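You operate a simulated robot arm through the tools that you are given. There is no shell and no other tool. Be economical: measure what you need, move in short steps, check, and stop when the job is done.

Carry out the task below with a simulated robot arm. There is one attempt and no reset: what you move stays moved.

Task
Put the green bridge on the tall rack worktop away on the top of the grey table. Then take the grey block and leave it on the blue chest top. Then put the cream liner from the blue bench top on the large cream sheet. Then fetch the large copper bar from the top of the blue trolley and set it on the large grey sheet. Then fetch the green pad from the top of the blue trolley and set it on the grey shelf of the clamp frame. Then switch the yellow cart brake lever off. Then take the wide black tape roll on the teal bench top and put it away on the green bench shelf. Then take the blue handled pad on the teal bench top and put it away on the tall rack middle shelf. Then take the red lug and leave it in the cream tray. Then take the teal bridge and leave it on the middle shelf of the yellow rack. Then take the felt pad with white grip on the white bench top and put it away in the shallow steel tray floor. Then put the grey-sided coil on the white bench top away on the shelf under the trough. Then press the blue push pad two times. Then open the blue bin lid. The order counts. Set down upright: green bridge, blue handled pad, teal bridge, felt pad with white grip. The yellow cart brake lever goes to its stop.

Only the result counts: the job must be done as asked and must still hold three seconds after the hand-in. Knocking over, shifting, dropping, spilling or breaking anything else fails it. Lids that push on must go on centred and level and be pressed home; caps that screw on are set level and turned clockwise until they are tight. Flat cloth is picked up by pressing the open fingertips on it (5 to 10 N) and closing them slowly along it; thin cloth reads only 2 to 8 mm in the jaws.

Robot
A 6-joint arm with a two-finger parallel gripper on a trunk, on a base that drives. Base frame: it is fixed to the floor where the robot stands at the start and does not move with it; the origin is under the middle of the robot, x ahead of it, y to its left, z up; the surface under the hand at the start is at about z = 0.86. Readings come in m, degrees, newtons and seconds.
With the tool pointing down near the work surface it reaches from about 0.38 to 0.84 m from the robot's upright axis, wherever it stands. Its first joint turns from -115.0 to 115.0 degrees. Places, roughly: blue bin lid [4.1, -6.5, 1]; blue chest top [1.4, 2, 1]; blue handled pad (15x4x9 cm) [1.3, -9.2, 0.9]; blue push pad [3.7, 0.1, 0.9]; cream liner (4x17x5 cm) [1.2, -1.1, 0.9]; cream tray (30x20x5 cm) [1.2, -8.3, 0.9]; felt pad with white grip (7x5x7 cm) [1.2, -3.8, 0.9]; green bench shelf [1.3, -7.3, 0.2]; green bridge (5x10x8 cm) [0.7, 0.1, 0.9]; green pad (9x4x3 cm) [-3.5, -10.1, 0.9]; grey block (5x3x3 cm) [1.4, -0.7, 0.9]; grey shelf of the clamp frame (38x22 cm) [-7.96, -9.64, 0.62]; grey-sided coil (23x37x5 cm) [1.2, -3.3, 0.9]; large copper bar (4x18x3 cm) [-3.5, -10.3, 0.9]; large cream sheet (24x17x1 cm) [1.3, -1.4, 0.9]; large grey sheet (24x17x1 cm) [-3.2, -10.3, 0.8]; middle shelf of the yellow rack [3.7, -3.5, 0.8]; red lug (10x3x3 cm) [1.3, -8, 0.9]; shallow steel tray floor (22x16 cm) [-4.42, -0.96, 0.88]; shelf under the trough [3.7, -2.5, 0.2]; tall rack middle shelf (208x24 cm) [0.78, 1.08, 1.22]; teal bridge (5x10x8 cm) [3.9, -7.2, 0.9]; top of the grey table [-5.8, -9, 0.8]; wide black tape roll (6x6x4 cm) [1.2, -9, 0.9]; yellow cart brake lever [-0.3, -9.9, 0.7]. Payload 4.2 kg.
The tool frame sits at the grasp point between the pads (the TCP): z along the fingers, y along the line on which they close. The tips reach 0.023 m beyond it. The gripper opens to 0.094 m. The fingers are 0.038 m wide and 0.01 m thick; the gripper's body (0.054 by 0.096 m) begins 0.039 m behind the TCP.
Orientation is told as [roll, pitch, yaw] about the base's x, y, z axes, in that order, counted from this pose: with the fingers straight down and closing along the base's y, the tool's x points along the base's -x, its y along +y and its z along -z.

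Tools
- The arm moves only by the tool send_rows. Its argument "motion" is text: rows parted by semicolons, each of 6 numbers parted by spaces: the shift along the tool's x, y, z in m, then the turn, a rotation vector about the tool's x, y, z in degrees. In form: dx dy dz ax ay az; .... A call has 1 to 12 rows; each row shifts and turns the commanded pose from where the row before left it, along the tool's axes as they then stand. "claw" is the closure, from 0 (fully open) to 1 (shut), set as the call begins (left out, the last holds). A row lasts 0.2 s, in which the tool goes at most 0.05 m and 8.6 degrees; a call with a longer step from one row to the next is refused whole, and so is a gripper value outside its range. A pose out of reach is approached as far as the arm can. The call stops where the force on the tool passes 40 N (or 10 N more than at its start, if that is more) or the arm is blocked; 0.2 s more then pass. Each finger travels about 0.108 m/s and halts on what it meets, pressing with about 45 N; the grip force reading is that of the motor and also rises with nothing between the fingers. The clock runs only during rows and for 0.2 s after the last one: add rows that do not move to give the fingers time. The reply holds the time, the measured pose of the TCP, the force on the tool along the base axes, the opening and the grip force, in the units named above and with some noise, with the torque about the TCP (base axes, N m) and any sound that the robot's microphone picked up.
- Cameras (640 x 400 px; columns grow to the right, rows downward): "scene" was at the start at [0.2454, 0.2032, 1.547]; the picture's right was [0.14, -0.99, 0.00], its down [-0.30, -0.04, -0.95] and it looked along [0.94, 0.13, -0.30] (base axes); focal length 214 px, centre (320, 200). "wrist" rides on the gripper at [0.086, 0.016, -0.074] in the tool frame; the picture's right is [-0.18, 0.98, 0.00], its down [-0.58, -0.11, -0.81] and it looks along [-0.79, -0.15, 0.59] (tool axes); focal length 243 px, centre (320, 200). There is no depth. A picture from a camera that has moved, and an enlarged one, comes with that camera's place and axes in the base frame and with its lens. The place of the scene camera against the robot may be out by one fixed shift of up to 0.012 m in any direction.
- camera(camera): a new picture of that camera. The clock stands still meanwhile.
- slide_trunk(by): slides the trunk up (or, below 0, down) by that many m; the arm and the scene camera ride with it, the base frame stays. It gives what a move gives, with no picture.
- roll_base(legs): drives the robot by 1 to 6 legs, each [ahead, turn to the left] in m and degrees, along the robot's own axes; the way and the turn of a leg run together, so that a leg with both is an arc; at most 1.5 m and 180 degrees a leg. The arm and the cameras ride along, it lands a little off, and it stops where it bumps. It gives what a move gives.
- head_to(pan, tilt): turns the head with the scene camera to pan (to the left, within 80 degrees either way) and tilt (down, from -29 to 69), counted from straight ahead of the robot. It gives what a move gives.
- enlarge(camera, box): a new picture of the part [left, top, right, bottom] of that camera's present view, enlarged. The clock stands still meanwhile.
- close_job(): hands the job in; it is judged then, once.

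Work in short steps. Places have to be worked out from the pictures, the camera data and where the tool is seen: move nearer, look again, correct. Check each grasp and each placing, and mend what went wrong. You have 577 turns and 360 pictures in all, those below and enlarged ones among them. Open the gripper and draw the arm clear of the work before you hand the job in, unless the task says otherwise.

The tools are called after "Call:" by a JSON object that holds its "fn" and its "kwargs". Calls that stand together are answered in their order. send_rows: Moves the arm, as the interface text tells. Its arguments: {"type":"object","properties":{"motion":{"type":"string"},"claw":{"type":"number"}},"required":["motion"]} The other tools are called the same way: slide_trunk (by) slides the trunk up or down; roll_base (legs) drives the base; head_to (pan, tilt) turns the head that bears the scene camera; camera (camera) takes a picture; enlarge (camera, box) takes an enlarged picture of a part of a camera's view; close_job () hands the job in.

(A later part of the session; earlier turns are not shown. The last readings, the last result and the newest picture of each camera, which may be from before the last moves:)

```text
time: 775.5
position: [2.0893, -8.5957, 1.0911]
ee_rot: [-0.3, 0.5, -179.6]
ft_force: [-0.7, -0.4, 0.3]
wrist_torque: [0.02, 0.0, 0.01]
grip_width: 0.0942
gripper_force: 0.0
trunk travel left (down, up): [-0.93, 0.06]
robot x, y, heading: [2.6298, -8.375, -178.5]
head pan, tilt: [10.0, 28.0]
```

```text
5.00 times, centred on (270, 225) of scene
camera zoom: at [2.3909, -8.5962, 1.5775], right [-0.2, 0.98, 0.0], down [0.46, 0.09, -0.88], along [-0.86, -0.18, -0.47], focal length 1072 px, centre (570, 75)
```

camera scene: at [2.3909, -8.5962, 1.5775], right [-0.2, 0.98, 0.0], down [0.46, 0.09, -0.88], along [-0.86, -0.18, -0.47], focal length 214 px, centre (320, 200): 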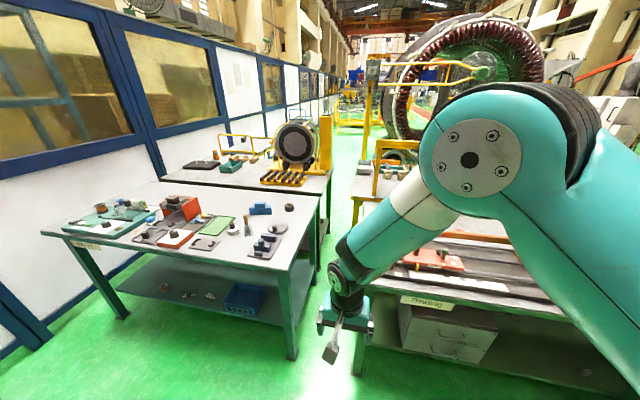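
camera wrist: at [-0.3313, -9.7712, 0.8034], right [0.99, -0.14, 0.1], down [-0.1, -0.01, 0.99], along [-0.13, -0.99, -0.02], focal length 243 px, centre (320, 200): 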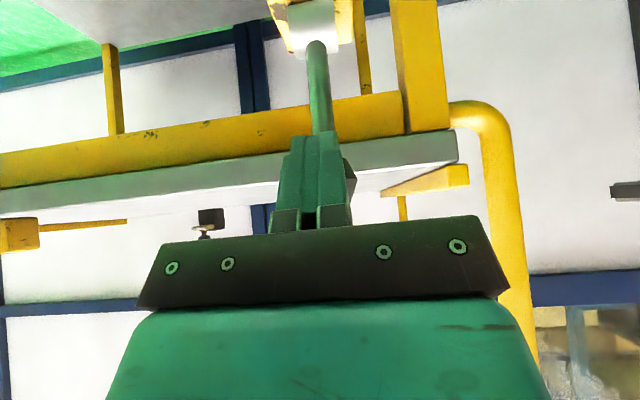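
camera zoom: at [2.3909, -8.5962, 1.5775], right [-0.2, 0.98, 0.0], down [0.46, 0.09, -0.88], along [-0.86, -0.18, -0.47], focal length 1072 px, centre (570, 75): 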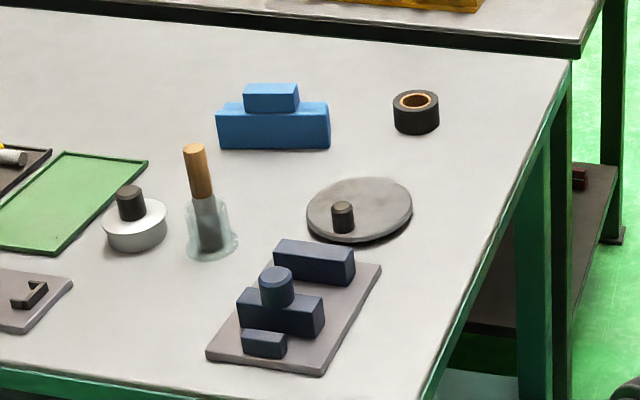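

The tape roll is at about (1.262, -9.037) and the blue handled pad at (1.327, -9.20). I'll park at (2.08, -9.04) facing -x.

Call:
{"fn": "roll_base", "kwargs": {"legs": [[0, 88.5], [0.66, 0], [0, -90], [0.53, 0]]}}

Call:
{"fn": "head_to", "kwargs": {"pan": 0, "tilt": 40}}

Call:
{"fn": "camera", "kwargs": {"camera": "scene"}}

Call:
{"fn": "camera", "kwargs": {"camera": "wrist"}}

```text
time: 789.3
position: [1.5267, -9.2187, 1.0894]
ee_rot: [-0.2, 0.4, 178.1]
ft_force: [0.3, -0.1, -0.5]
wrist_torque: [-0.01, 0.03, 0.03]
grip_width: 0.0942
gripper_force: 0.0
trunk travel left (down, up): [-0.93, 0.06]
robot x, y, heading: [2.0705, -9.0172, 179.3]
head pan, tilt: [10.0, 28.0]
```

```text
time: 790.1
position: [1.5271, -9.2209, 1.0903]
ee_rot: [-0.2, 0.4, 178.1]
ft_force: [0.1, -0.1, -0.5]
wrist_torque: [0.0, 0.01, 0.0]
grip_width: 0.0942
gripper_force: 0.1
trunk travel left (down, up): [-0.93, 0.06]
robot x, y, heading: [2.0695, -9.0175, 179.3]
head pan, tilt: [0.0, 40.0]
```

```text
208 pictures are left
camera scene: at [1.8337, -9.216, 1.559], right [0.01, 1.0, 0.0], down [0.64, -0.01, -0.77], along [-0.77, 0.01, -0.64], focal length 214 px, centre (320, 200)
```

scene: 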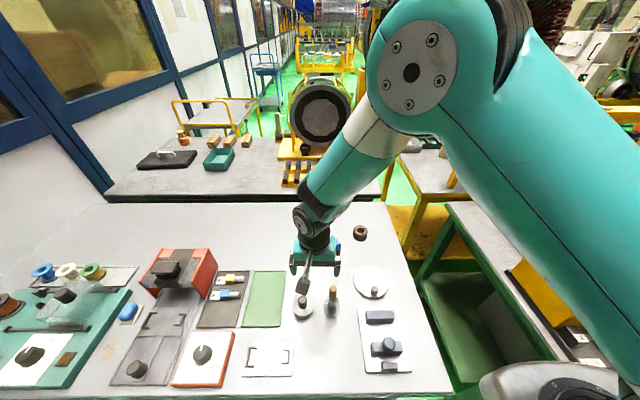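

```text
207 pictures are left
camera wrist: at [1.6108, -9.2384, 1.1645], right [-0.22, -0.98, -0.01], down [-0.58, 0.13, 0.8], along [-0.78, 0.18, -0.6], focal length 243 px, centre (320, 200)
```

wrist: 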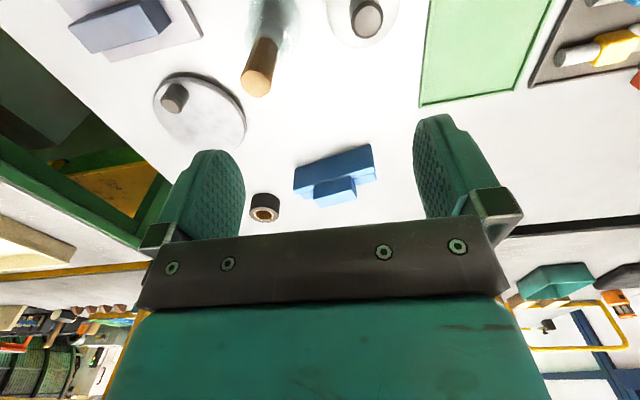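

Roll ≈ (1.247, -9.042). I'll tilt the tool 30° forward and move above it.

Call:
{"fn": "send_rows", "kwargs": {"motion": "0 0 0 0 -7.5 0; 0 0 0 0 -7.5 0; 0 0 0 0 -7.5 0; 0 0 0 0 -7.5 0; -0.0354 -0.0243 0.0204 0 0 0; -0.0354 -0.0243 0.0204 0 0 0; -0.0354 -0.0243 0.0204 0 0 0; -0.0354 -0.0243 0.0204 0 0 0; -0.0354 -0.0243 0.0204 0 0 0; -0.0354 -0.0243 0.0204 0 0 0; -0.0354 -0.0243 0.0204 0 0 0; 0 0 0 0 0 0"}}

Call:
{"fn": "slide_trunk", "kwargs": {"by": -0.1}}

Call:
{"fn": "camera", "kwargs": {"camera": "wrist"}}

Call:
{"fn": "enlarge", "kwargs": {"camera": "scene", "box": [270, 150, 450, 290]}}

```text
time: 792.7
position: [1.2492, -9.0415, 1.0858]
ee_rot: [-0.3, -29.7, 178.2]
ft_force: [-0.3, -0.8, 0.6]
wrist_torque: [-0.02, 0.0, 0.01]
grip_width: 0.094
gripper_force: 0.0
trunk travel left (down, up): [-0.93, 0.06]
robot x, y, heading: [2.0753, -9.0215, 179.3]
head pan, tilt: [0.0, 40.0]
```

```text
time: 794.0
position: [1.2487, -9.043, 0.9857]
ee_rot: [-0.3, -29.7, 178.2]
ft_force: [-0.5, 0.1, -1.0]
wrist_torque: [0.03, 0.02, 0.0]
grip_width: 0.094
gripper_force: 0.0
trunk travel left (down, up): [-0.83, 0.16]
robot x, y, heading: [2.0718, -9.0195, 179.3]
head pan, tilt: [0.0, 40.0]
```

```text
206 pictures are left
camera wrist: at [1.3601, -9.0616, 1.0069], right [-0.19, -0.98, 0.09], down [-0.1, 0.11, 0.99], along [-0.98, 0.18, -0.12], focal length 243 px, centre (320, 200)
```

wrist: 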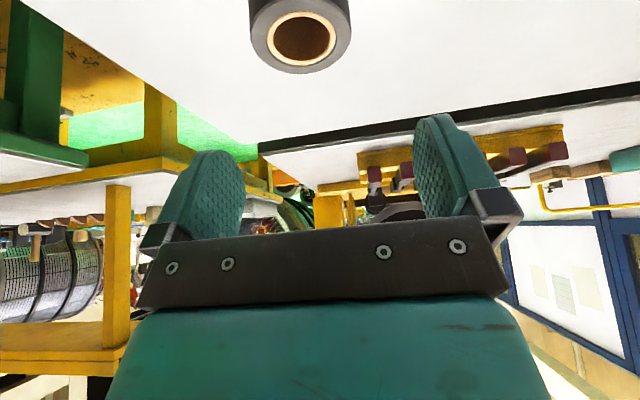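

```text
2.86 times, centred on (360, 220) of scene
camera zoom: at [1.8337, -9.216, 1.459], right [0.01, 1.0, 0.0], down [0.64, -0.01, -0.77], along [-0.77, 0.01, -0.64], focal length 613 px, centre (206, 143)
```

zoom: 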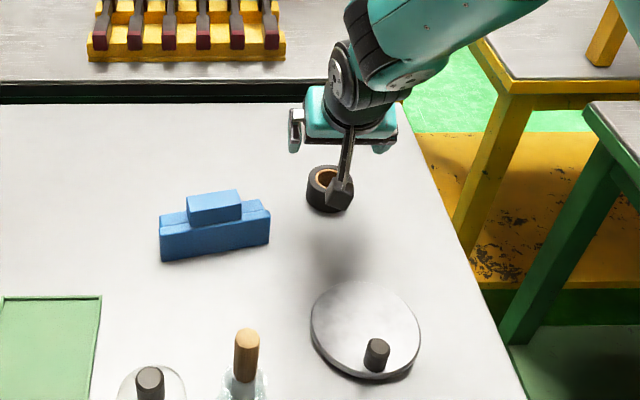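

Centred to within 1 cm; descending onto the roll with a small correction.

Call:
{"fn": "send_rows", "kwargs": {"motion": "0.0094 -0.0012 0.0211 0 0 0; 0.0094 -0.0012 0.0211 0 0 0; 0.0094 -0.0012 0.0211 0 0 0; 0.0094 -0.0012 0.0211 0 0 0; 0 0 0 0 0 0"}}

Call:
{"fn": "camera", "kwargs": {"camera": "wrist"}}

```text
time: 795.2
position: [1.242, -9.0347, 0.8949]
ee_rot: [-0.3, -29.5, 178.2]
ft_force: [-0.2, 0.3, 0.2]
wrist_torque: [0.0, -0.01, 0.02]
grip_width: 0.094
gripper_force: 0.1
trunk travel left (down, up): [-0.83, 0.16]
robot x, y, heading: [2.0758, -9.0148, 179.4]
head pan, tilt: [0.0, 40.0]
```

```text
204 pictures are left
camera wrist: at [1.353, -9.0541, 0.9158], right [-0.19, -0.98, 0.09], down [-0.1, 0.11, 0.99], along [-0.98, 0.18, -0.12], focal length 243 px, centre (320, 200)
```

wrist: 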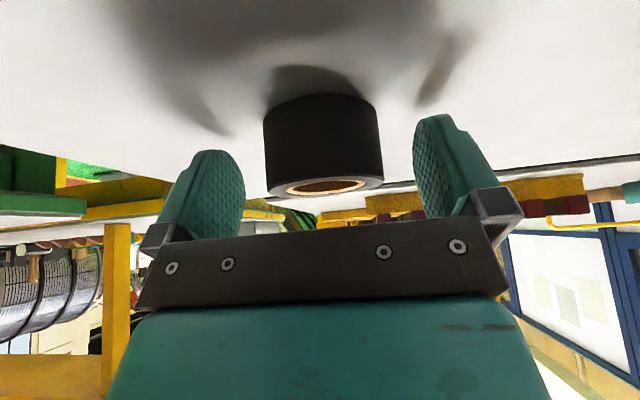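

The roll centre is ~1.2 cm further in; I'll advance and close.

Call:
{"fn": "send_rows", "kwargs": {"motion": "-0.0104 0 0.0059 0 0 0; 0 0 0 0 0 0"}}

Call:
{"fn": "send_rows", "kwargs": {"motion": "0 0 0 0 0 0; 0 0 0 0 0 0; 0 0 0 0 0 0; 0 0 0 0 0 0", "claw": 1}}

Call:
{"fn": "slide_trunk", "kwargs": {"by": 0.1}}

Call:
{"fn": "camera", "kwargs": {"camera": "wrist"}}

```text
time: 795.8
position: [1.2308, -9.0356, 0.894]
ee_rot: [-0.3, -29.6, 178.2]
ft_force: [0.2, -0.1, 0.0]
wrist_torque: [0.05, -0.02, -0.02]
grip_width: 0.0941
gripper_force: 0.2
trunk travel left (down, up): [-0.83, 0.16]
robot x, y, heading: [2.0701, -9.014, 179.5]
head pan, tilt: [0.0, 40.0]
```

```text
time: 796.8
position: [1.2296, -9.0351, 0.895]
ee_rot: [-0.2, -29.7, 178.2]
ft_force: [-1.5, -0.2, 0.9]
wrist_torque: [0.0, 0.01, 0.0]
grip_width: 0.0592
gripper_force: 44.9
trunk travel left (down, up): [-0.83, 0.16]
robot x, y, heading: [2.0744, -9.0202, 179.2]
head pan, tilt: [0.0, 40.0]
```

```text
time: 798.1
position: [1.2317, -9.0348, 0.9938]
ee_rot: [-0.3, -29.6, 178.1]
ft_force: [-1.0, -0.1, -0.3]
wrist_torque: [0.01, 0.02, 0.01]
grip_width: 0.059
gripper_force: 44.9
trunk travel left (down, up): [-0.93, 0.06]
robot x, y, heading: [2.0762, -9.0176, 179.4]
head pan, tilt: [0.0, 40.0]
```

```text
203 pictures are left
camera wrist: at [1.3409, -9.0548, 1.0154], right [-0.19, -0.98, 0.09], down [-0.1, 0.11, 0.99], along [-0.98, 0.18, -0.12], focal length 243 px, centre (320, 200)
```

wrist: 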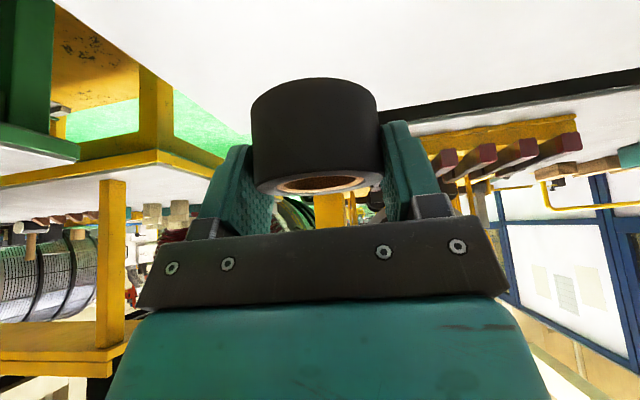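

Held (59 mm). Retracting, then driving to the green bench at y≈-7.3.

Call:
{"fn": "send_rows", "kwargs": {"motion": "0.0346 0 -0.02 0 0 0; 0.0346 0 -0.02 0 0 0; 0.0346 0 -0.02 0 0 0; 0.0346 0 -0.02 0 0 0; 0.0346 0 -0.02 0 0 0; 0 0 0 0 0 0"}}

Call:
{"fn": "roll_base", "kwargs": {"legs": [[-0.55, 0], [0, -89.5], [1.4, 0], [0, 90]]}}

Call:
{"fn": "head_to", "kwargs": {"pan": 10, "tilt": 25}}

Call:
{"fn": "camera", "kwargs": {"camera": "scene"}}

```text
time: 799.5
position: [1.4292, -9.0422, 0.9948]
ee_rot: [-0.2, -29.6, 178.3]
ft_force: [-0.3, 0.3, -0.6]
wrist_torque: [0.0, 0.03, 0.02]
grip_width: 0.059
gripper_force: 44.9
trunk travel left (down, up): [-0.93, 0.06]
robot x, y, heading: [2.0725, -9.0194, 179.3]
head pan, tilt: [0.0, 40.0]
```

```text
time: 816.7
position: [2.013, -7.6419, 0.9944]
ee_rot: [-0.3, -29.6, 174.9]
ft_force: [-0.4, 0.0, -0.8]
wrist_torque: [-0.02, 0.02, -0.02]
grip_width: 0.0591
gripper_force: 44.5
trunk travel left (down, up): [-0.93, 0.06]
robot x, y, heading: [2.6554, -7.6546, 176.0]
head pan, tilt: [0.0, 40.0]
```

```text
time: 817.5
position: [2.0142, -7.643, 0.9948]
ee_rot: [-0.3, -29.6, 174.9]
ft_force: [-0.2, 0.1, -0.7]
wrist_torque: [-0.01, 0.03, -0.01]
grip_width: 0.059
gripper_force: 45.7
trunk travel left (down, up): [-0.93, 0.06]
robot x, y, heading: [2.6574, -7.6584, 176.0]
head pan, tilt: [10.0, 25.0]
```

```text
202 pictures are left
camera scene: at [2.4013, -7.8539, 1.5822], right [-0.1, 0.99, 0.0], down [0.42, 0.04, -0.91], along [-0.9, -0.1, -0.42], focal length 214 px, centre (320, 200)
```

scene: 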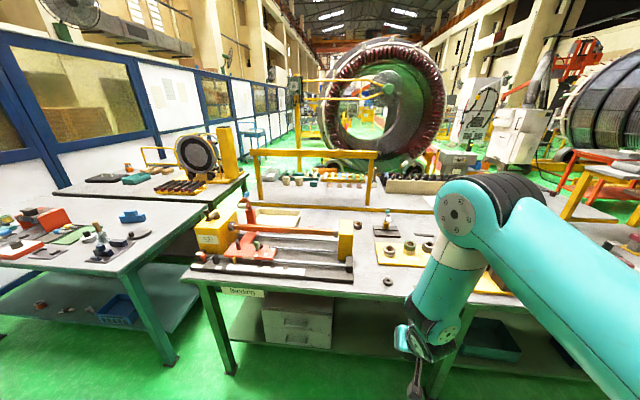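

This is the green bench with its low shelf. I'll lower the trunk to look at the shelf.

Call:
{"fn": "slide_trunk", "kwargs": {"by": -0.6}}

Call:
{"fn": "head_to", "kwargs": {"pan": 0, "tilt": 25}}

Call:
{"fn": "camera", "kwargs": {"camera": "scene"}}

```text
refused: -0.6 is not a number from -0.4 to 0.4
```

```text
time: 818.2
position: [2.0129, -7.6412, 0.9935]
ee_rot: [-0.3, -29.6, 174.8]
ft_force: [-0.1, 0.2, -1.0]
wrist_torque: [0.04, -0.02, -0.01]
grip_width: 0.0591
gripper_force: 44.8
trunk travel left (down, up): [-0.93, 0.06]
robot x, y, heading: [2.6545, -7.6571, 176.1]
head pan, tilt: [0.0, 25.0]
```

```text
201 pictures are left
camera scene: at [2.401, -7.8379, 1.5823], right [0.07, 1.0, 0.0], down [0.42, -0.03, -0.91], along [-0.9, 0.06, -0.42], focal length 214 px, centre (320, 200)
```

scene: 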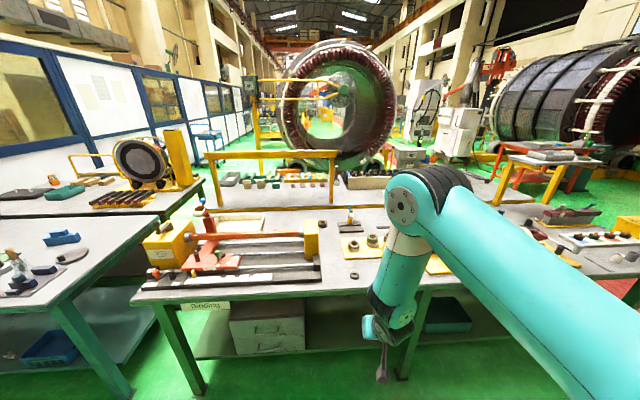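

Call:
{"fn": "slide_trunk", "kwargs": {"by": -0.4}}

Call:
{"fn": "slide_trunk", "kwargs": {"by": -0.2}}

Call:
{"fn": "camera", "kwargs": {"camera": "scene"}}

```text
time: 822.0
position: [2.0146, -7.6419, 0.5945]
ee_rot: [-0.3, -29.7, 174.9]
ft_force: [0.5, -1.0, -1.6]
wrist_torque: [0.02, 0.01, -0.01]
grip_width: 0.0587
gripper_force: 44.8
trunk travel left (down, up): [-0.53, 0.46]
robot x, y, heading: [2.6542, -7.6561, 176.0]
head pan, tilt: [0.0, 25.0]
```

```text
time: 824.2
position: [2.0144, -7.6421, 0.3951]
ee_rot: [-0.3, -29.7, 174.9]
ft_force: [0.2, -0.4, -1.3]
wrist_torque: [0.0, 0.02, 0.03]
grip_width: 0.0588
gripper_force: 44.5
trunk travel left (down, up): [-0.33, 0.66]
robot x, y, heading: [2.6594, -7.6578, 176.1]
head pan, tilt: [0.0, 25.0]
```

```text
200 pictures are left
camera scene: at [2.401, -7.8379, 0.9823], right [0.07, 1.0, 0.0], down [0.42, -0.03, -0.91], along [-0.9, 0.06, -0.42], focal length 214 px, centre (320, 200)
```

scene: 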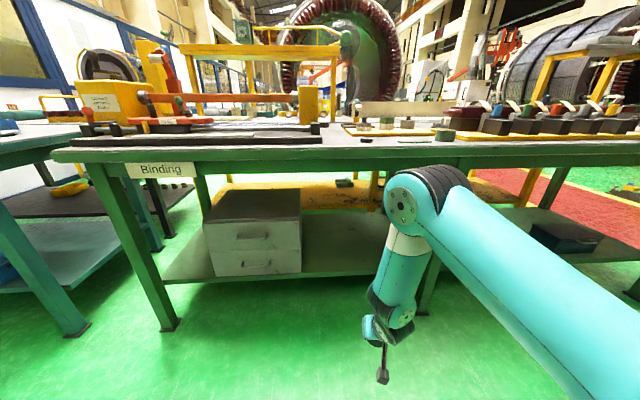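

I'll place the roll at about (1.45, -7.62) on the shelf (z≈0.2), right of the cabinet. Lowering further so that the whole arm fits under the bench top, then driving in partway.

Call:
{"fn": "slide_trunk", "kwargs": {"by": -0.12}}

Call:
{"fn": "roll_base", "kwargs": {"legs": [[0, 4], [0.25, 0]]}}

Call:
{"fn": "camera", "kwargs": {"camera": "scene"}}

Call:
{"fn": "camera", "kwargs": {"camera": "wrist"}}

```text
time: 825.7
position: [2.0135, -7.6425, 0.2754]
ee_rot: [-0.3, -29.7, 174.9]
ft_force: [0.2, 0.0, -0.6]
wrist_torque: [-0.01, -0.02, -0.01]
grip_width: 0.0588
gripper_force: 45.1
trunk travel left (down, up): [-0.21, 0.78]
robot x, y, heading: [2.6631, -7.6543, 176.0]
head pan, tilt: [0.0, 25.0]
```

```text
time: 828.0
position: [1.7687, -7.6826, 0.2742]
ee_rot: [-0.3, -29.6, 178.7]
ft_force: [0.3, 0.3, -1.5]
wrist_torque: [0.01, 0.02, -0.02]
grip_width: 0.059
gripper_force: 45.1
trunk travel left (down, up): [-0.21, 0.78]
robot x, y, heading: [2.4128, -7.6558, 179.7]
head pan, tilt: [0.0, 25.0]
```

```text
199 pictures are left
camera scene: at [2.1674, -7.854, 0.8623], right [0.0, 1.0, 0.0], down [0.42, 0.0, -0.91], along [-0.91, 0.0, -0.42], focal length 214 px, centre (320, 200)
```

scene: 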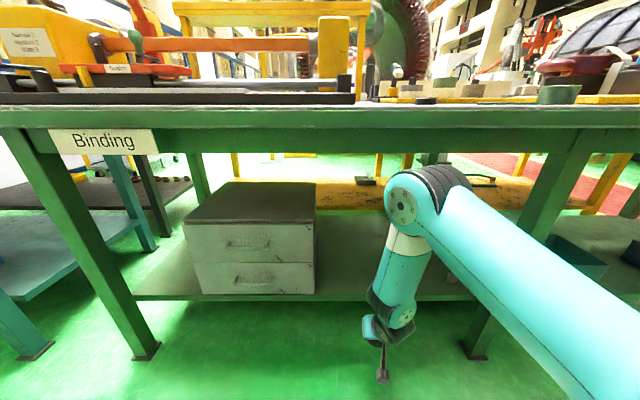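

```text
198 pictures are left
camera wrist: at [1.8789, -7.7022, 0.2957], right [-0.18, -0.98, 0.09], down [-0.11, 0.11, 0.99], along [-0.98, 0.17, -0.12], focal length 243 px, centre (320, 200)
```

wrist: 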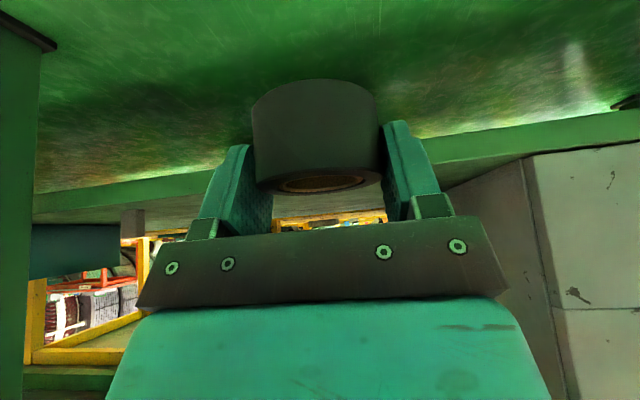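

The shelf top measures ≈0.24, so I need more height, with the elbow lower: I'll back off a bit, raise 6 cm, and extend the arm so that the elbow drops.

Call:
{"fn": "roll_base", "kwargs": {"legs": [[-0.15, 0]]}}

Call:
{"fn": "slide_trunk", "kwargs": {"by": 0.06}}

Call:
{"fn": "send_rows", "kwargs": {"motion": "-0.0346 0 0.02 0 0 0; -0.0346 0 0.02 0 0 0; -0.0346 0 0.02 0 0 0; -0.0346 0 0.02 0 0 0; 0 0 0 0 0 0"}}

Call:
{"fn": "camera", "kwargs": {"camera": "scene"}}

Call:
{"fn": "camera", "kwargs": {"camera": "wrist"}}

```text
time: 829.3
position: [1.9188, -7.6834, 0.2739]
ee_rot: [-0.3, -29.6, 178.6]
ft_force: [-0.6, 0.3, -0.9]
wrist_torque: [0.03, -0.01, 0.01]
grip_width: 0.0587
gripper_force: 45.4
trunk travel left (down, up): [-0.21, 0.78]
robot x, y, heading: [2.564, -7.6576, 179.9]
head pan, tilt: [0.0, 25.0]
```

```text
time: 830.3
position: [1.9187, -7.6834, 0.3348]
ee_rot: [-0.2, -29.6, 178.7]
ft_force: [0.3, 0.2, -2.0]
wrist_torque: [0.0, 0.01, -0.01]
grip_width: 0.0588
gripper_force: 44.7
trunk travel left (down, up): [-0.27, 0.72]
robot x, y, heading: [2.565, -7.6552, 179.8]
head pan, tilt: [0.0, 25.0]
```

```text
time: 831.5
position: [1.7584, -7.6782, 0.3333]
ee_rot: [-0.2, -29.5, 178.6]
ft_force: [-0.6, 0.4, -1.1]
wrist_torque: [-0.01, 0.01, -0.04]
grip_width: 0.0587
gripper_force: 44.9
trunk travel left (down, up): [-0.27, 0.72]
robot x, y, heading: [2.5644, -7.6601, 180.0]
head pan, tilt: [0.0, 25.0]
```

```text
197 pictures are left
camera scene: at [2.3184, -7.8542, 0.9223], right [0.0, 1.0, 0.0], down [0.42, 0.0, -0.91], along [-0.91, 0.0, -0.42], focal length 214 px, centre (320, 200)
```

scene: 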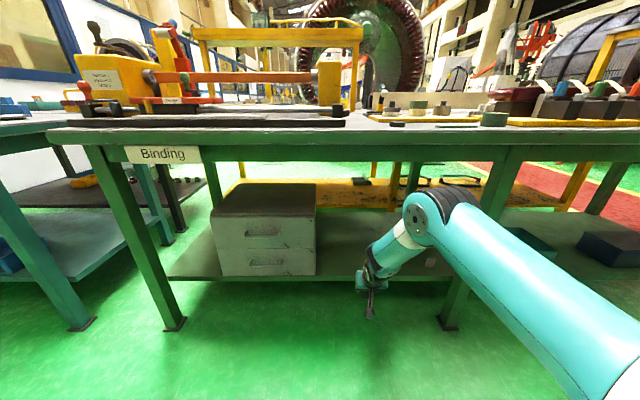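

```text
196 pictures are left
camera wrist: at [1.8681, -7.6973, 0.3541], right [-0.19, -0.98, 0.09], down [-0.11, 0.11, 0.99], along [-0.98, 0.17, -0.12], focal length 243 px, centre (320, 200)
```

wrist: 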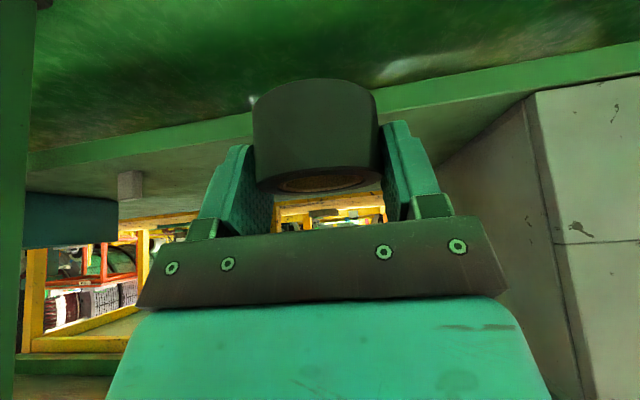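

Call:
{"fn": "slide_trunk", "kwargs": {"by": -0.03}}

Call:
{"fn": "roll_base", "kwargs": {"legs": [[0.16, 0]]}}

Call:
{"fn": "camera", "kwargs": {"camera": "scene"}}

Call:
{"fn": "camera", "kwargs": {"camera": "wrist"}}

```text
time: 832.3
position: [1.757, -7.6784, 0.3028]
ee_rot: [-0.3, -29.6, 178.6]
ft_force: [0.5, -0.2, -0.4]
wrist_torque: [0.01, -0.02, 0.01]
grip_width: 0.0587
gripper_force: 45.6
trunk travel left (down, up): [-0.24, 0.75]
robot x, y, heading: [2.5602, -7.6551, 179.8]
head pan, tilt: [0.0, 25.0]
```

```text
time: 833.7
position: [1.599, -7.6767, 0.3017]
ee_rot: [-0.3, -29.6, 178.6]
ft_force: [-0.9, -0.2, -0.8]
wrist_torque: [-0.01, 0.01, 0.02]
grip_width: 0.0588
gripper_force: 45.1
trunk travel left (down, up): [-0.24, 0.75]
robot x, y, heading: [2.405, -7.6532, 179.9]
head pan, tilt: [0.0, 25.0]
```

```text
195 pictures are left
camera scene: at [2.1592, -7.8533, 0.8923], right [0.01, 1.0, 0.0], down [0.42, 0.0, -0.91], along [-0.91, 0.0, -0.42], focal length 214 px, centre (320, 200)
```

scene: 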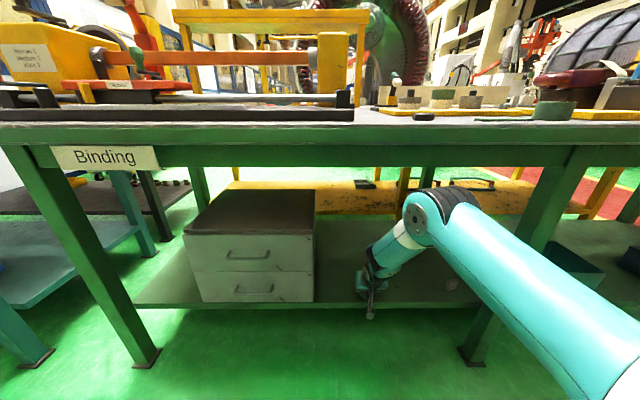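

```text
194 pictures are left
camera wrist: at [1.7094, -7.6961, 0.3241], right [-0.19, -0.98, 0.09], down [-0.1, 0.11, 0.99], along [-0.98, 0.18, -0.12], focal length 243 px, centre (320, 200)
```

wrist: 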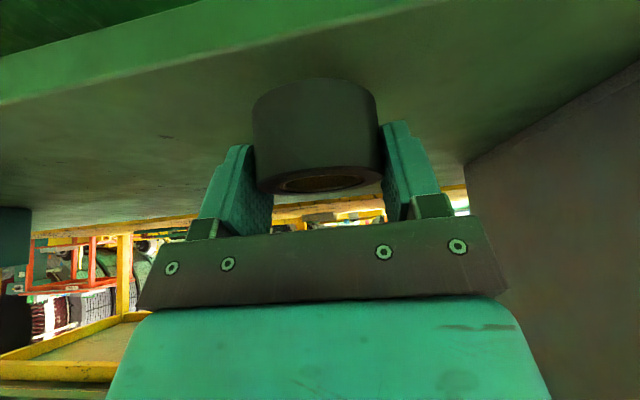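

The roll is over the shelf's front part (shelf top ≈0.245, edge x≈1.62) and the elbow clears the apron. Another 0.12 in, then lower.

Call:
{"fn": "roll_base", "kwargs": {"legs": [[0.12, 0]]}}

Call:
{"fn": "slide_trunk", "kwargs": {"by": -0.014}}

Call:
{"fn": "slide_trunk", "kwargs": {"by": -0.008}}

```text
time: 834.9
position: [1.4809, -7.6763, 0.2965]
ee_rot: [-0.4, -29.2, 178.6]
ft_force: [-0.4, -0.2, -1.4]
wrist_torque: [0.04, -0.02, 0.0]
grip_width: 0.0589
gripper_force: 44.9
trunk travel left (down, up): [-0.24, 0.75]
robot x, y, heading: [2.2812, -7.6574, 179.4]
head pan, tilt: [0.0, 25.0]
```

```text
time: 835.5
position: [1.4816, -7.6757, 0.2851]
ee_rot: [-0.3, -29.2, 178.6]
ft_force: [0.7, -0.8, -1.5]
wrist_torque: [-0.03, -0.01, 0.01]
grip_width: 0.0589
gripper_force: 45.1
trunk travel left (down, up): [-0.226, 0.764]
robot x, y, heading: [2.2845, -7.6542, 179.5]
head pan, tilt: [0.0, 25.0]
```

```text
time: 836.1
position: [1.4811, -7.6751, 0.277]
ee_rot: [-0.4, -29.2, 178.6]
ft_force: [0.6, 0.6, -1.2]
wrist_torque: [0.01, -0.01, -0.03]
grip_width: 0.0588
gripper_force: 45.6
trunk travel left (down, up): [-0.218, 0.772]
robot x, y, heading: [2.2831, -7.6527, 179.3]
head pan, tilt: [0.0, 25.0]
```

Call:
{"fn": "camera", "kwargs": {"camera": "scene"}}

Call:
{"fn": "camera", "kwargs": {"camera": "wrist"}}

```text
193 pictures are left
camera scene: at [2.0388, -7.8523, 0.8703], right [0.01, 1.0, 0.0], down [0.42, 0.0, -0.91], along [-0.91, 0.01, -0.42], focal length 214 px, centre (320, 200)
```

scene: 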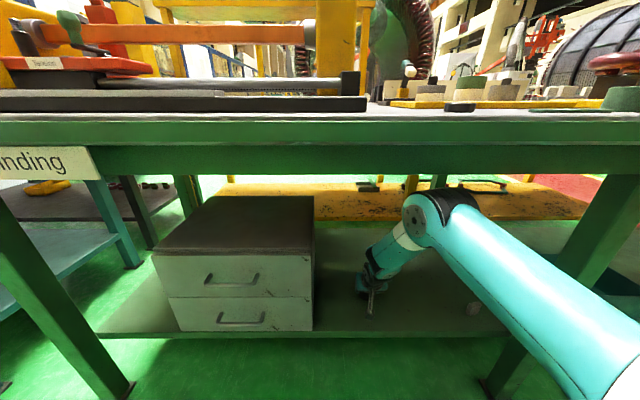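

```text
192 pictures are left
camera wrist: at [1.5915, -7.6944, 0.2985], right [-0.19, -0.98, 0.08], down [-0.11, 0.11, 0.99], along [-0.98, 0.18, -0.13], focal length 243 px, centre (320, 200)
```

wrist: 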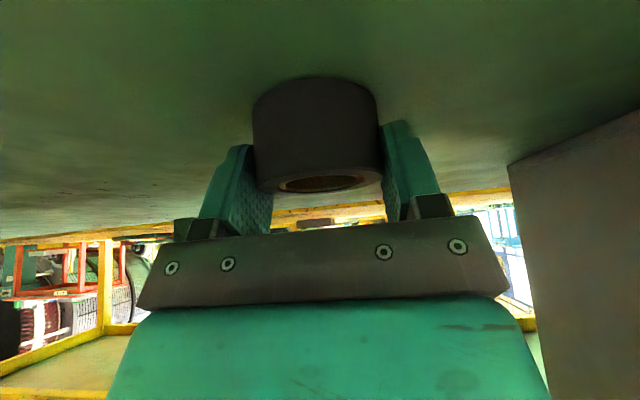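

Nothing is touching; the roll is just above the shelf. Lowering to contact.

Call:
{"fn": "slide_trunk", "kwargs": {"by": -0.008}}

Call:
{"fn": "slide_trunk", "kwargs": {"by": -0.006}}

Call:
{"fn": "slide_trunk", "kwargs": {"by": -0.006}}

```text
time: 836.6
position: [1.4773, -7.677, 0.2751]
ee_rot: [-0.1, -29.6, 178.5]
ft_force: [0.8, 0.6, 8.5]
wrist_torque: [-0.03, -0.21, 0.02]
grip_width: 0.059
gripper_force: 44.9
trunk travel left (down, up): [-0.211, 0.779]
robot x, y, heading: [2.288, -7.6492, 179.6]
head pan, tilt: [0.0, 25.0]
stopped: the force on the tool passed its limit at 48 N (the readings are from after the stop); the commanded pose is now the measured one
```

```text
time: 837.0
position: [1.4762, -7.6764, 0.2753]
ee_rot: [-0.2, -30.0, 178.5]
ft_force: [0.9, -0.2, 8.3]
wrist_torque: [0.03, -0.24, -0.01]
grip_width: 0.059
gripper_force: 45.5
trunk travel left (down, up): [-0.208, 0.782]
robot x, y, heading: [2.2852, -7.6535, 179.4]
head pan, tilt: [0.0, 25.0]
stopped: the force on the tool passed its limit at 46 N (the readings are from after the stop); the commanded pose is now the measured one
```

```text
time: 837.4
position: [1.4756, -7.6763, 0.2745]
ee_rot: [0.0, -30.2, 178.3]
ft_force: [0.7, 0.0, 10.9]
wrist_torque: [0.0, -0.29, 0.0]
grip_width: 0.0588
gripper_force: 45.3
trunk travel left (down, up): [-0.206, 0.784]
robot x, y, heading: [2.2853, -7.6543, 179.4]
head pan, tilt: [0.0, 25.0]
stopped: the force on the tool passed its limit at 46 N (the readings are from after the stop); the commanded pose is now the measured one
```

In contact. Opening, then retreating by lifting slightly and backing the base out.

Call:
{"fn": "send_rows", "kwargs": {"motion": "0 0 0 0 0 0; 0 0 0 0 0 0; 0 0 0 0 0 0; 0 0 0 0 0 0", "claw": 0}}

Call:
{"fn": "send_rows", "kwargs": {"motion": "0 0 -0.02 0 0 0; 0 0 -0.02 0 0 0; 0 0 -0.02 0 0 0; 0 0 0 0 0 0"}}

Call:
{"fn": "camera", "kwargs": {"camera": "wrist"}}

```text
time: 838.4
position: [1.4765, -7.6756, 0.2741]
ee_rot: [0.0, -30.0, 178.4]
ft_force: [-0.7, 0.4, -0.2]
wrist_torque: [-0.01, 0.02, 0.01]
grip_width: 0.0942
gripper_force: 0.1
trunk travel left (down, up): [-0.206, 0.784]
robot x, y, heading: [2.2783, -7.6545, 179.7]
head pan, tilt: [0.0, 25.0]
```

```text
time: 839.4
position: [1.5069, -7.6785, 0.324]
ee_rot: [-0.1, -30.1, 178.5]
ft_force: [0.0, -0.9, -0.1]
wrist_torque: [0.02, 0.01, 0.02]
grip_width: 0.094
gripper_force: 0.1
trunk travel left (down, up): [-0.206, 0.784]
robot x, y, heading: [2.2862, -7.6544, 179.7]
head pan, tilt: [0.0, 25.0]
```

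```text
191 pictures are left
camera wrist: at [1.6172, -7.697, 0.3448], right [-0.19, -0.98, 0.09], down [-0.1, 0.11, 0.99], along [-0.98, 0.18, -0.11], focal length 243 px, centre (320, 200)
```

wrist: 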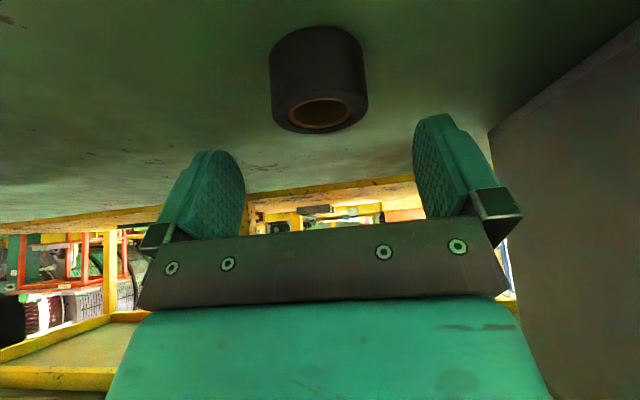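

The roll stands on the shelf. Backing out and returning to the teal bench for the blue handled pad.

Call:
{"fn": "roll_base", "kwargs": {"legs": [[-0.4, 0]]}}

Call:
{"fn": "slide_trunk", "kwargs": {"by": 0.4}}

Call:
{"fn": "slide_trunk", "kwargs": {"by": 0.33}}

Call:
{"fn": "send_rows", "kwargs": {"motion": "0.0346 0 -0.02 0 0 0; 0.0346 0 -0.02 0 0 0; 0.0346 0 -0.02 0 0 0; 0.0346 0 -0.02 0 0 0; 0 0 0 0 7.5 0; 0 0 0 0 7.5 0; 0 0 0 0 7.5 0; 0 0 0 0 7.5 0; 0 0 0 0 0 0"}}

Call:
{"fn": "roll_base", "kwargs": {"legs": [[0, 90.5], [1.45, 0], [0, -90], [0.53, 0]]}}

Call:
{"fn": "head_to", "kwargs": {"pan": 0, "tilt": 40}}

Call:
{"fn": "camera", "kwargs": {"camera": "scene"}}

Call:
{"fn": "camera", "kwargs": {"camera": "wrist"}}

```text
time: 841.9
position: [1.9135, -7.6827, 0.3245]
ee_rot: [-0.1, -30.0, 178.6]
ft_force: [-0.2, 0.3, 0.0]
wrist_torque: [0.02, -0.04, 0.0]
grip_width: 0.094
gripper_force: 0.0
trunk travel left (down, up): [-0.206, 0.784]
robot x, y, heading: [2.6882, -7.6611, 179.6]
head pan, tilt: [0.0, 25.0]
```

```text
time: 845.8
position: [1.913, -7.6824, 0.7247]
ee_rot: [-0.2, -30.1, 178.7]
ft_force: [-0.4, -0.1, 0.7]
wrist_torque: [0.03, -0.01, 0.0]
grip_width: 0.0944
gripper_force: 0.0
trunk travel left (down, up): [-0.606, 0.384]
robot x, y, heading: [2.6899, -7.6574, 179.7]
head pan, tilt: [0.0, 25.0]
```

```text
time: 849.0
position: [1.9137, -7.6822, 1.0541]
ee_rot: [-0.1, -30.1, 178.6]
ft_force: [-1.0, -0.3, 0.2]
wrist_torque: [0.02, 0.01, -0.01]
grip_width: 0.0938
gripper_force: 0.1
trunk travel left (down, up): [-0.936, 0.054]
robot x, y, heading: [2.6889, -7.6542, 179.7]
head pan, tilt: [0.0, 25.0]
```

```text
time: 851.0
position: [2.0726, -7.6873, 1.0529]
ee_rot: [-0.1, -0.1, 178.5]
ft_force: [-0.6, 0.3, 1.2]
wrist_torque: [0.0, 0.04, -0.01]
grip_width: 0.0937
gripper_force: 0.0
trunk travel left (down, up): [-0.936, 0.054]
robot x, y, heading: [2.6933, -7.6561, 179.7]
head pan, tilt: [0.0, 25.0]
```

```text
time: 868.5
position: [1.537, -9.1165, 1.0531]
ee_rot: [-0.2, 0.0, 178.9]
ft_force: [0.6, 0.4, -0.1]
wrist_torque: [0.01, 0.03, 0.02]
grip_width: 0.0939
gripper_force: 0.0
trunk travel left (down, up): [-0.936, 0.054]
robot x, y, heading: [2.155, -9.0811, -180.0]
head pan, tilt: [0.0, 25.0]
```

```text
time: 869.2
position: [1.5372, -9.116, 1.0539]
ee_rot: [-0.1, -0.1, 178.8]
ft_force: [-0.3, -0.2, -0.3]
wrist_torque: [-0.01, 0.0, -0.01]
grip_width: 0.0939
gripper_force: 0.0
trunk travel left (down, up): [-0.936, 0.054]
robot x, y, heading: [2.153, -9.0788, -180.0]
head pan, tilt: [0.0, 40.0]
```

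```text
190 pictures are left
camera scene: at [1.9189, -9.2826, 1.5647], right [0.0, 1.0, 0.0], down [0.64, 0.0, -0.77], along [-0.77, 0.0, -0.64], focal length 214 px, centre (320, 200)
```

scene: 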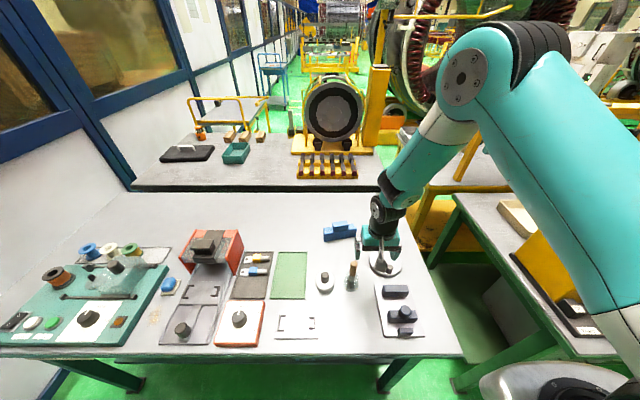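

```text
189 pictures are left
camera wrist: at [1.6222, -9.1337, 1.1276], right [-0.21, -0.98, 0.0], down [-0.58, 0.12, 0.81], along [-0.79, 0.17, -0.59], focal length 243 px, centre (320, 200)
```

wrist: 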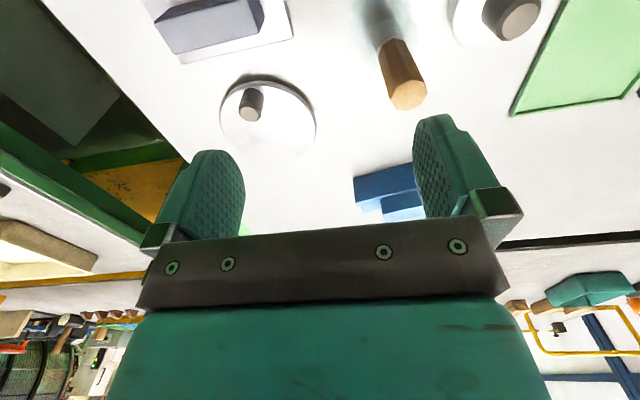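

Call:
{"fn": "enlarge", "kwargs": {"camera": "scene", "box": [290, 195, 400, 275]}}

```text
5.00 times, centred on (345, 235) of scene
camera zoom: at [1.9189, -9.2826, 1.5647], right [0.0, 1.0, 0.0], down [0.64, 0.0, -0.77], along [-0.77, 0.0, -0.64], focal length 1072 px, centre (195, 25)
```

zoom: 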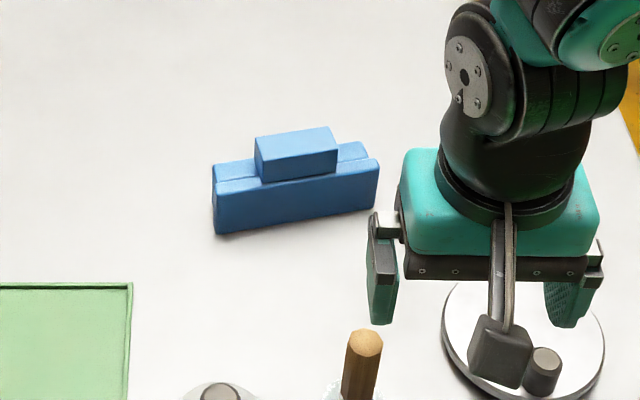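

The pad (base 15x4 cm plus handle) is centred about (1.31, -9.20), axis ~102.6°. For the rack shelf I need a 45° tilted grip along its length, so I'll shift the base to (2.07, -9.3) first.

Call:
{"fn": "roll_base", "kwargs": {"legs": [[-0.15, 0], [0, 90], [0.22, 0], [0, -90], [0.23, 0]]}}

Call:
{"fn": "camera", "kwargs": {"camera": "wrist"}}

Call:
{"fn": "camera", "kwargs": {"camera": "scene"}}

```text
time: 881.2
position: [1.4595, -9.3366, 1.0543]
ee_rot: [-0.2, 0.0, 178.1]
ft_force: [-0.2, 0.0, 0.1]
wrist_torque: [0.03, 0.0, 0.0]
grip_width: 0.094
gripper_force: 0.0
trunk travel left (down, up): [-0.936, 0.054]
robot x, y, heading: [2.0788, -9.3121, 179.5]
head pan, tilt: [0.0, 40.0]
```

```text
187 pictures are left
camera wrist: at [1.5442, -9.3552, 1.1277], right [-0.22, -0.98, 0.0], down [-0.58, 0.13, 0.81], along [-0.79, 0.18, -0.59], focal length 243 px, centre (320, 200)
```

wrist: 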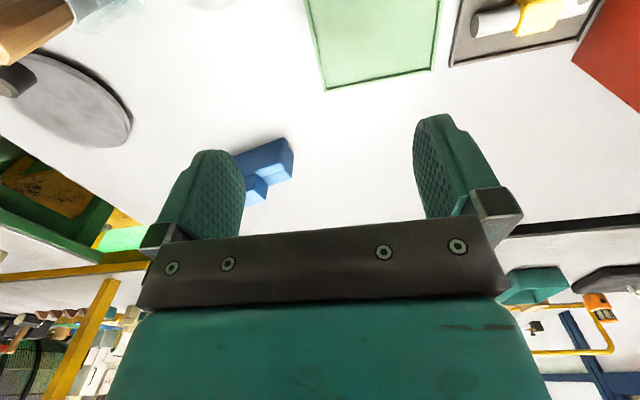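

```text
186 pictures are left
camera scene: at [1.8396, -9.5079, 1.5647], right [0.01, 1.0, 0.0], down [0.64, -0.01, -0.77], along [-0.77, 0.01, -0.64], focal length 214 px, centre (320, 200)
```

scene: 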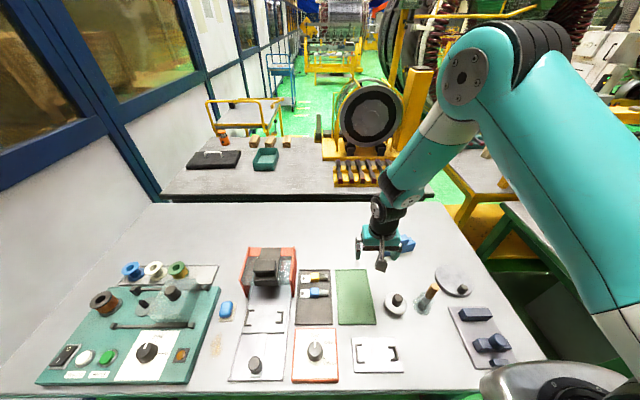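

Position confirmed (centre ≈ (1.305, -9.197)). Turning the tool to yaw 102.6° and tilting 45° along the pad's length.

Call:
{"fn": "send_rows", "kwargs": {"motion": "0 0 0 0 0 7.55; 0 0 0 0 0 7.55; 0 0 0 0 0 7.55; 0 0 0 0 0 7.55; 0 0 0 0 0 7.55; 0 0 0 0 0 7.55; 0 0 0 0 0 7.55; 0 0 0 0 0 7.55; 0 0 0 0 0 7.55; 0 0 0 0 0 7.55; 0 0 0 0 0 0"}}

Call:
{"fn": "send_rows", "kwargs": {"motion": "0 0 0 0 -7.5 0; 0 0 0 0 -7.5 0; 0 0 0 0 -7.5 0; 0 0 0 0 -7.5 0; 0 0 0 0 -7.5 0; 0 0 0 0 -7.5 0; 0 0 0 0 0 0"}}

Call:
{"fn": "camera", "kwargs": {"camera": "wrist"}}

Call:
{"fn": "camera", "kwargs": {"camera": "scene"}}

```text
time: 883.6
position: [1.4592, -9.3363, 1.053]
ee_rot: [0.0, -0.1, 102.5]
ft_force: [-0.1, 0.1, 0.1]
wrist_torque: [0.02, -0.01, -0.01]
grip_width: 0.0941
gripper_force: 0.1
trunk travel left (down, up): [-0.936, 0.054]
robot x, y, heading: [2.0745, -9.3081, 179.1]
head pan, tilt: [0.0, 40.0]
```

```text
time: 885.2
position: [1.4598, -9.3365, 1.0547]
ee_rot: [0.0, -45.2, 102.6]
ft_force: [0.4, 0.5, -0.2]
wrist_torque: [0.0, -0.04, 0.0]
grip_width: 0.094
gripper_force: 0.0
trunk travel left (down, up): [-0.936, 0.054]
robot x, y, heading: [2.0755, -9.306, 179.5]
head pan, tilt: [0.0, 40.0]
```

```text
185 pictures are left
camera wrist: at [1.4674, -9.4508, 1.0441], right [-0.99, -0.09, 0.13], down [0.14, -0.14, 0.98], along [-0.07, 0.99, 0.15], focal length 243 px, centre (320, 200)
```

wrist: 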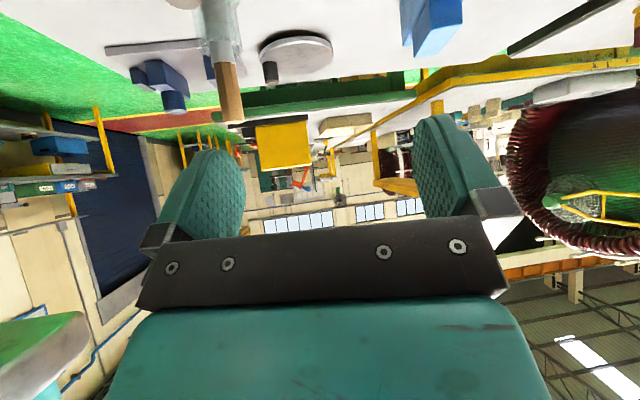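

```text
184 pictures are left
camera scene: at [1.8394, -9.5079, 1.5646], right [0.01, 1.0, 0.0], down [0.64, -0.01, -0.77], along [-0.77, 0.01, -0.64], focal length 214 px, centre (320, 200)
```

scene: 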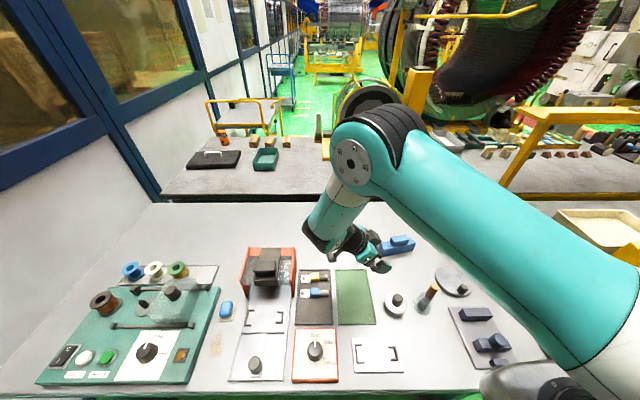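

Posture is good. Moving sideways first (away from the brush), then in to a pre-grasp 10 cm out.

Call:
{"fn": "send_rows", "kwargs": {"motion": "0 0.0405 0 0 0 0; 0 0.0405 0 0 0 0; 0 0.0405 0 0 0 0; -0.0078 0 0.034 0 0 0; -0.0078 0 0.034 0 0 0; -0.0078 0 0.034 0 0 0; 0 0 0 0 0 0"}}

Call:
{"fn": "camera", "kwargs": {"camera": "wrist"}}

Call:
{"fn": "enlarge", "kwargs": {"camera": "scene", "box": [290, 160, 470, 300]}}

```text
time: 886.8
position: [1.3211, -9.2744, 0.9999]
ee_rot: [0.0, -45.2, 102.7]
ft_force: [0.4, -1.1, -1.1]
wrist_torque: [0.0, 0.0, 0.0]
grip_width: 0.0939
gripper_force: 0.0
trunk travel left (down, up): [-0.936, 0.054]
robot x, y, heading: [2.077, -9.3077, 179.8]
head pan, tilt: [0.0, 40.0]
```

```text
183 pictures are left
camera wrist: at [1.3293, -9.3873, 0.9896], right [-0.99, -0.09, 0.13], down [0.14, -0.13, 0.98], along [-0.07, 0.99, 0.14], focal length 243 px, centre (320, 200)
```

wrist: 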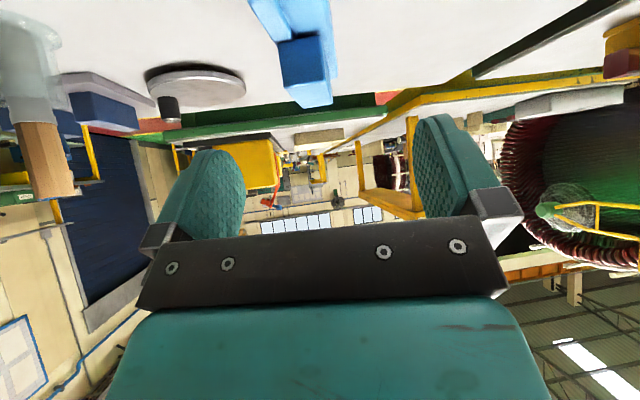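

```text
2.86 times, centred on (380, 230) of scene
camera zoom: at [1.8394, -9.5079, 1.5646], right [0.01, 1.0, 0.0], down [0.64, -0.01, -0.77], along [-0.77, 0.01, -0.64], focal length 613 px, centre (149, 114)
```

zoom: 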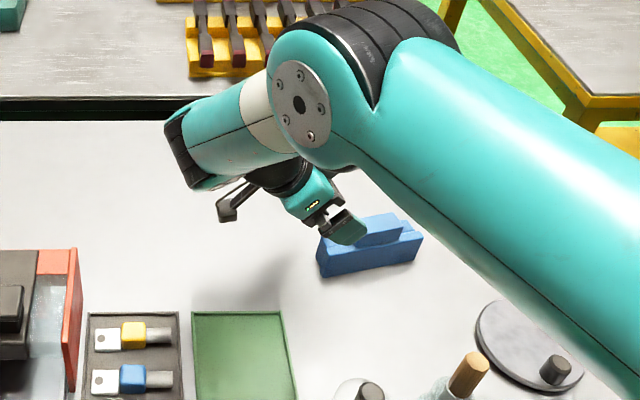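

Aligned on the handle. Sliding in along the tool axis.

Call:
{"fn": "send_rows", "kwargs": {"motion": "0.0005 0 0.03 0 0 0; 0.0005 0 0.03 0 0 0; 0.0005 0 0.025 0 0 0; 0 0 0.01 0 0 0; 0 0 0 0 0 0"}}

Call:
{"fn": "camera", "kwargs": {"camera": "wrist"}}

Call:
{"fn": "enlarge", "kwargs": {"camera": "scene", "box": [320, 180, 440, 280]}}

```text
time: 888.0
position: [1.3055, -9.2097, 0.9299]
ee_rot: [0.0, -45.1, 102.6]
ft_force: [-0.5, 0.5, -0.4]
wrist_torque: [0.01, 0.04, 0.03]
grip_width: 0.0939
gripper_force: 0.0
trunk travel left (down, up): [-0.936, 0.054]
robot x, y, heading: [2.0745, -9.3096, 179.2]
head pan, tilt: [0.0, 40.0]
```

```text
181 pictures are left
camera wrist: at [1.314, -9.3238, 0.9199], right [-0.99, -0.09, 0.13], down [0.14, -0.13, 0.98], along [-0.07, 0.99, 0.14], focal length 243 px, centre (320, 200)
```

wrist: 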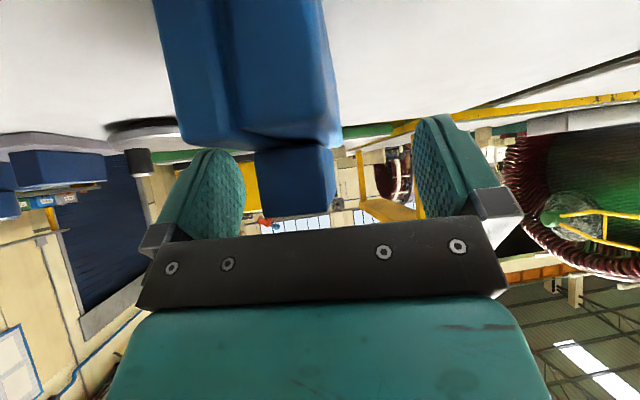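

```text
4.00 times, centred on (380, 230) of scene
camera zoom: at [1.8394, -9.5079, 1.5646], right [0.01, 1.0, 0.0], down [0.64, -0.01, -0.77], along [-0.77, 0.01, -0.64], focal length 858 px, centre (80, 80)
```

zoom: 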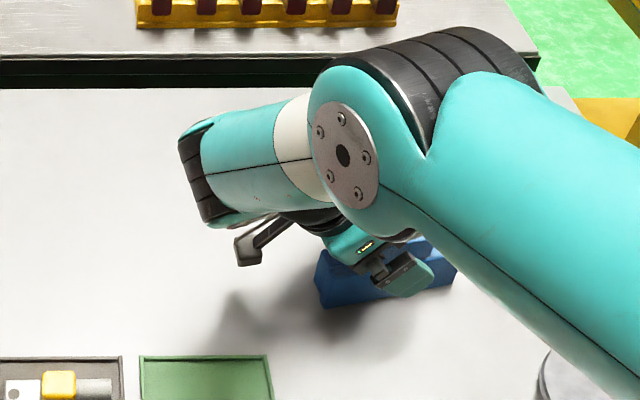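

The handle is ~1 cm toward the +x finger; I'll shift and close.

Call:
{"fn": "send_rows", "kwargs": {"motion": "0 -0.01 0 0 0 0; 0 0 0 0 0 0"}}

Call:
{"fn": "send_rows", "kwargs": {"motion": "0 0 0 0 0 0; 0 0 0 0 0 0; 0 0 0 0 0 0; 0 0 0 0 0 0", "claw": 1}}

Call:
{"fn": "camera", "kwargs": {"camera": "wrist"}}

```text
time: 888.6
position: [1.3152, -9.2094, 0.9289]
ee_rot: [0.0, -45.1, 102.7]
ft_force: [0.2, -0.1, -0.3]
wrist_torque: [0.01, 0.02, -0.02]
grip_width: 0.0943
gripper_force: 0.0
trunk travel left (down, up): [-0.936, 0.054]
robot x, y, heading: [2.0753, -9.3106, 179.6]
head pan, tilt: [0.0, 40.0]
```

```text
time: 889.6
position: [1.3153, -9.2087, 0.93]
ee_rot: [-0.1, -45.2, 102.6]
ft_force: [-1.5, -0.4, 2.2]
wrist_torque: [-0.11, -0.01, -0.09]
grip_width: 0.0375
gripper_force: 45.1
trunk travel left (down, up): [-0.936, 0.054]
robot x, y, heading: [2.0807, -9.3106, 179.3]
head pan, tilt: [0.0, 40.0]
```

```text
179 pictures are left
camera wrist: at [1.3235, -9.3227, 0.9203], right [-0.99, -0.09, 0.13], down [0.14, -0.13, 0.98], along [-0.07, 0.99, 0.14], focal length 243 px, centre (320, 200)
```

wrist: 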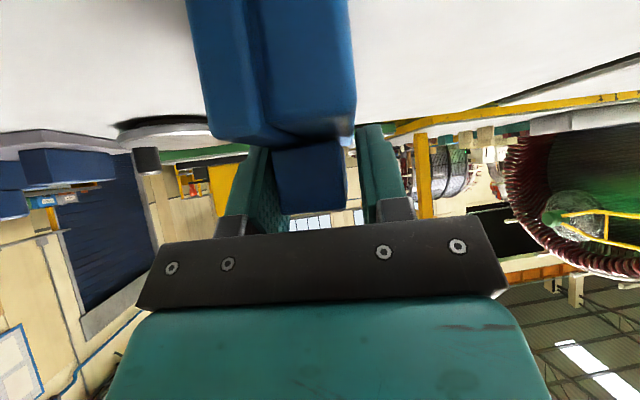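

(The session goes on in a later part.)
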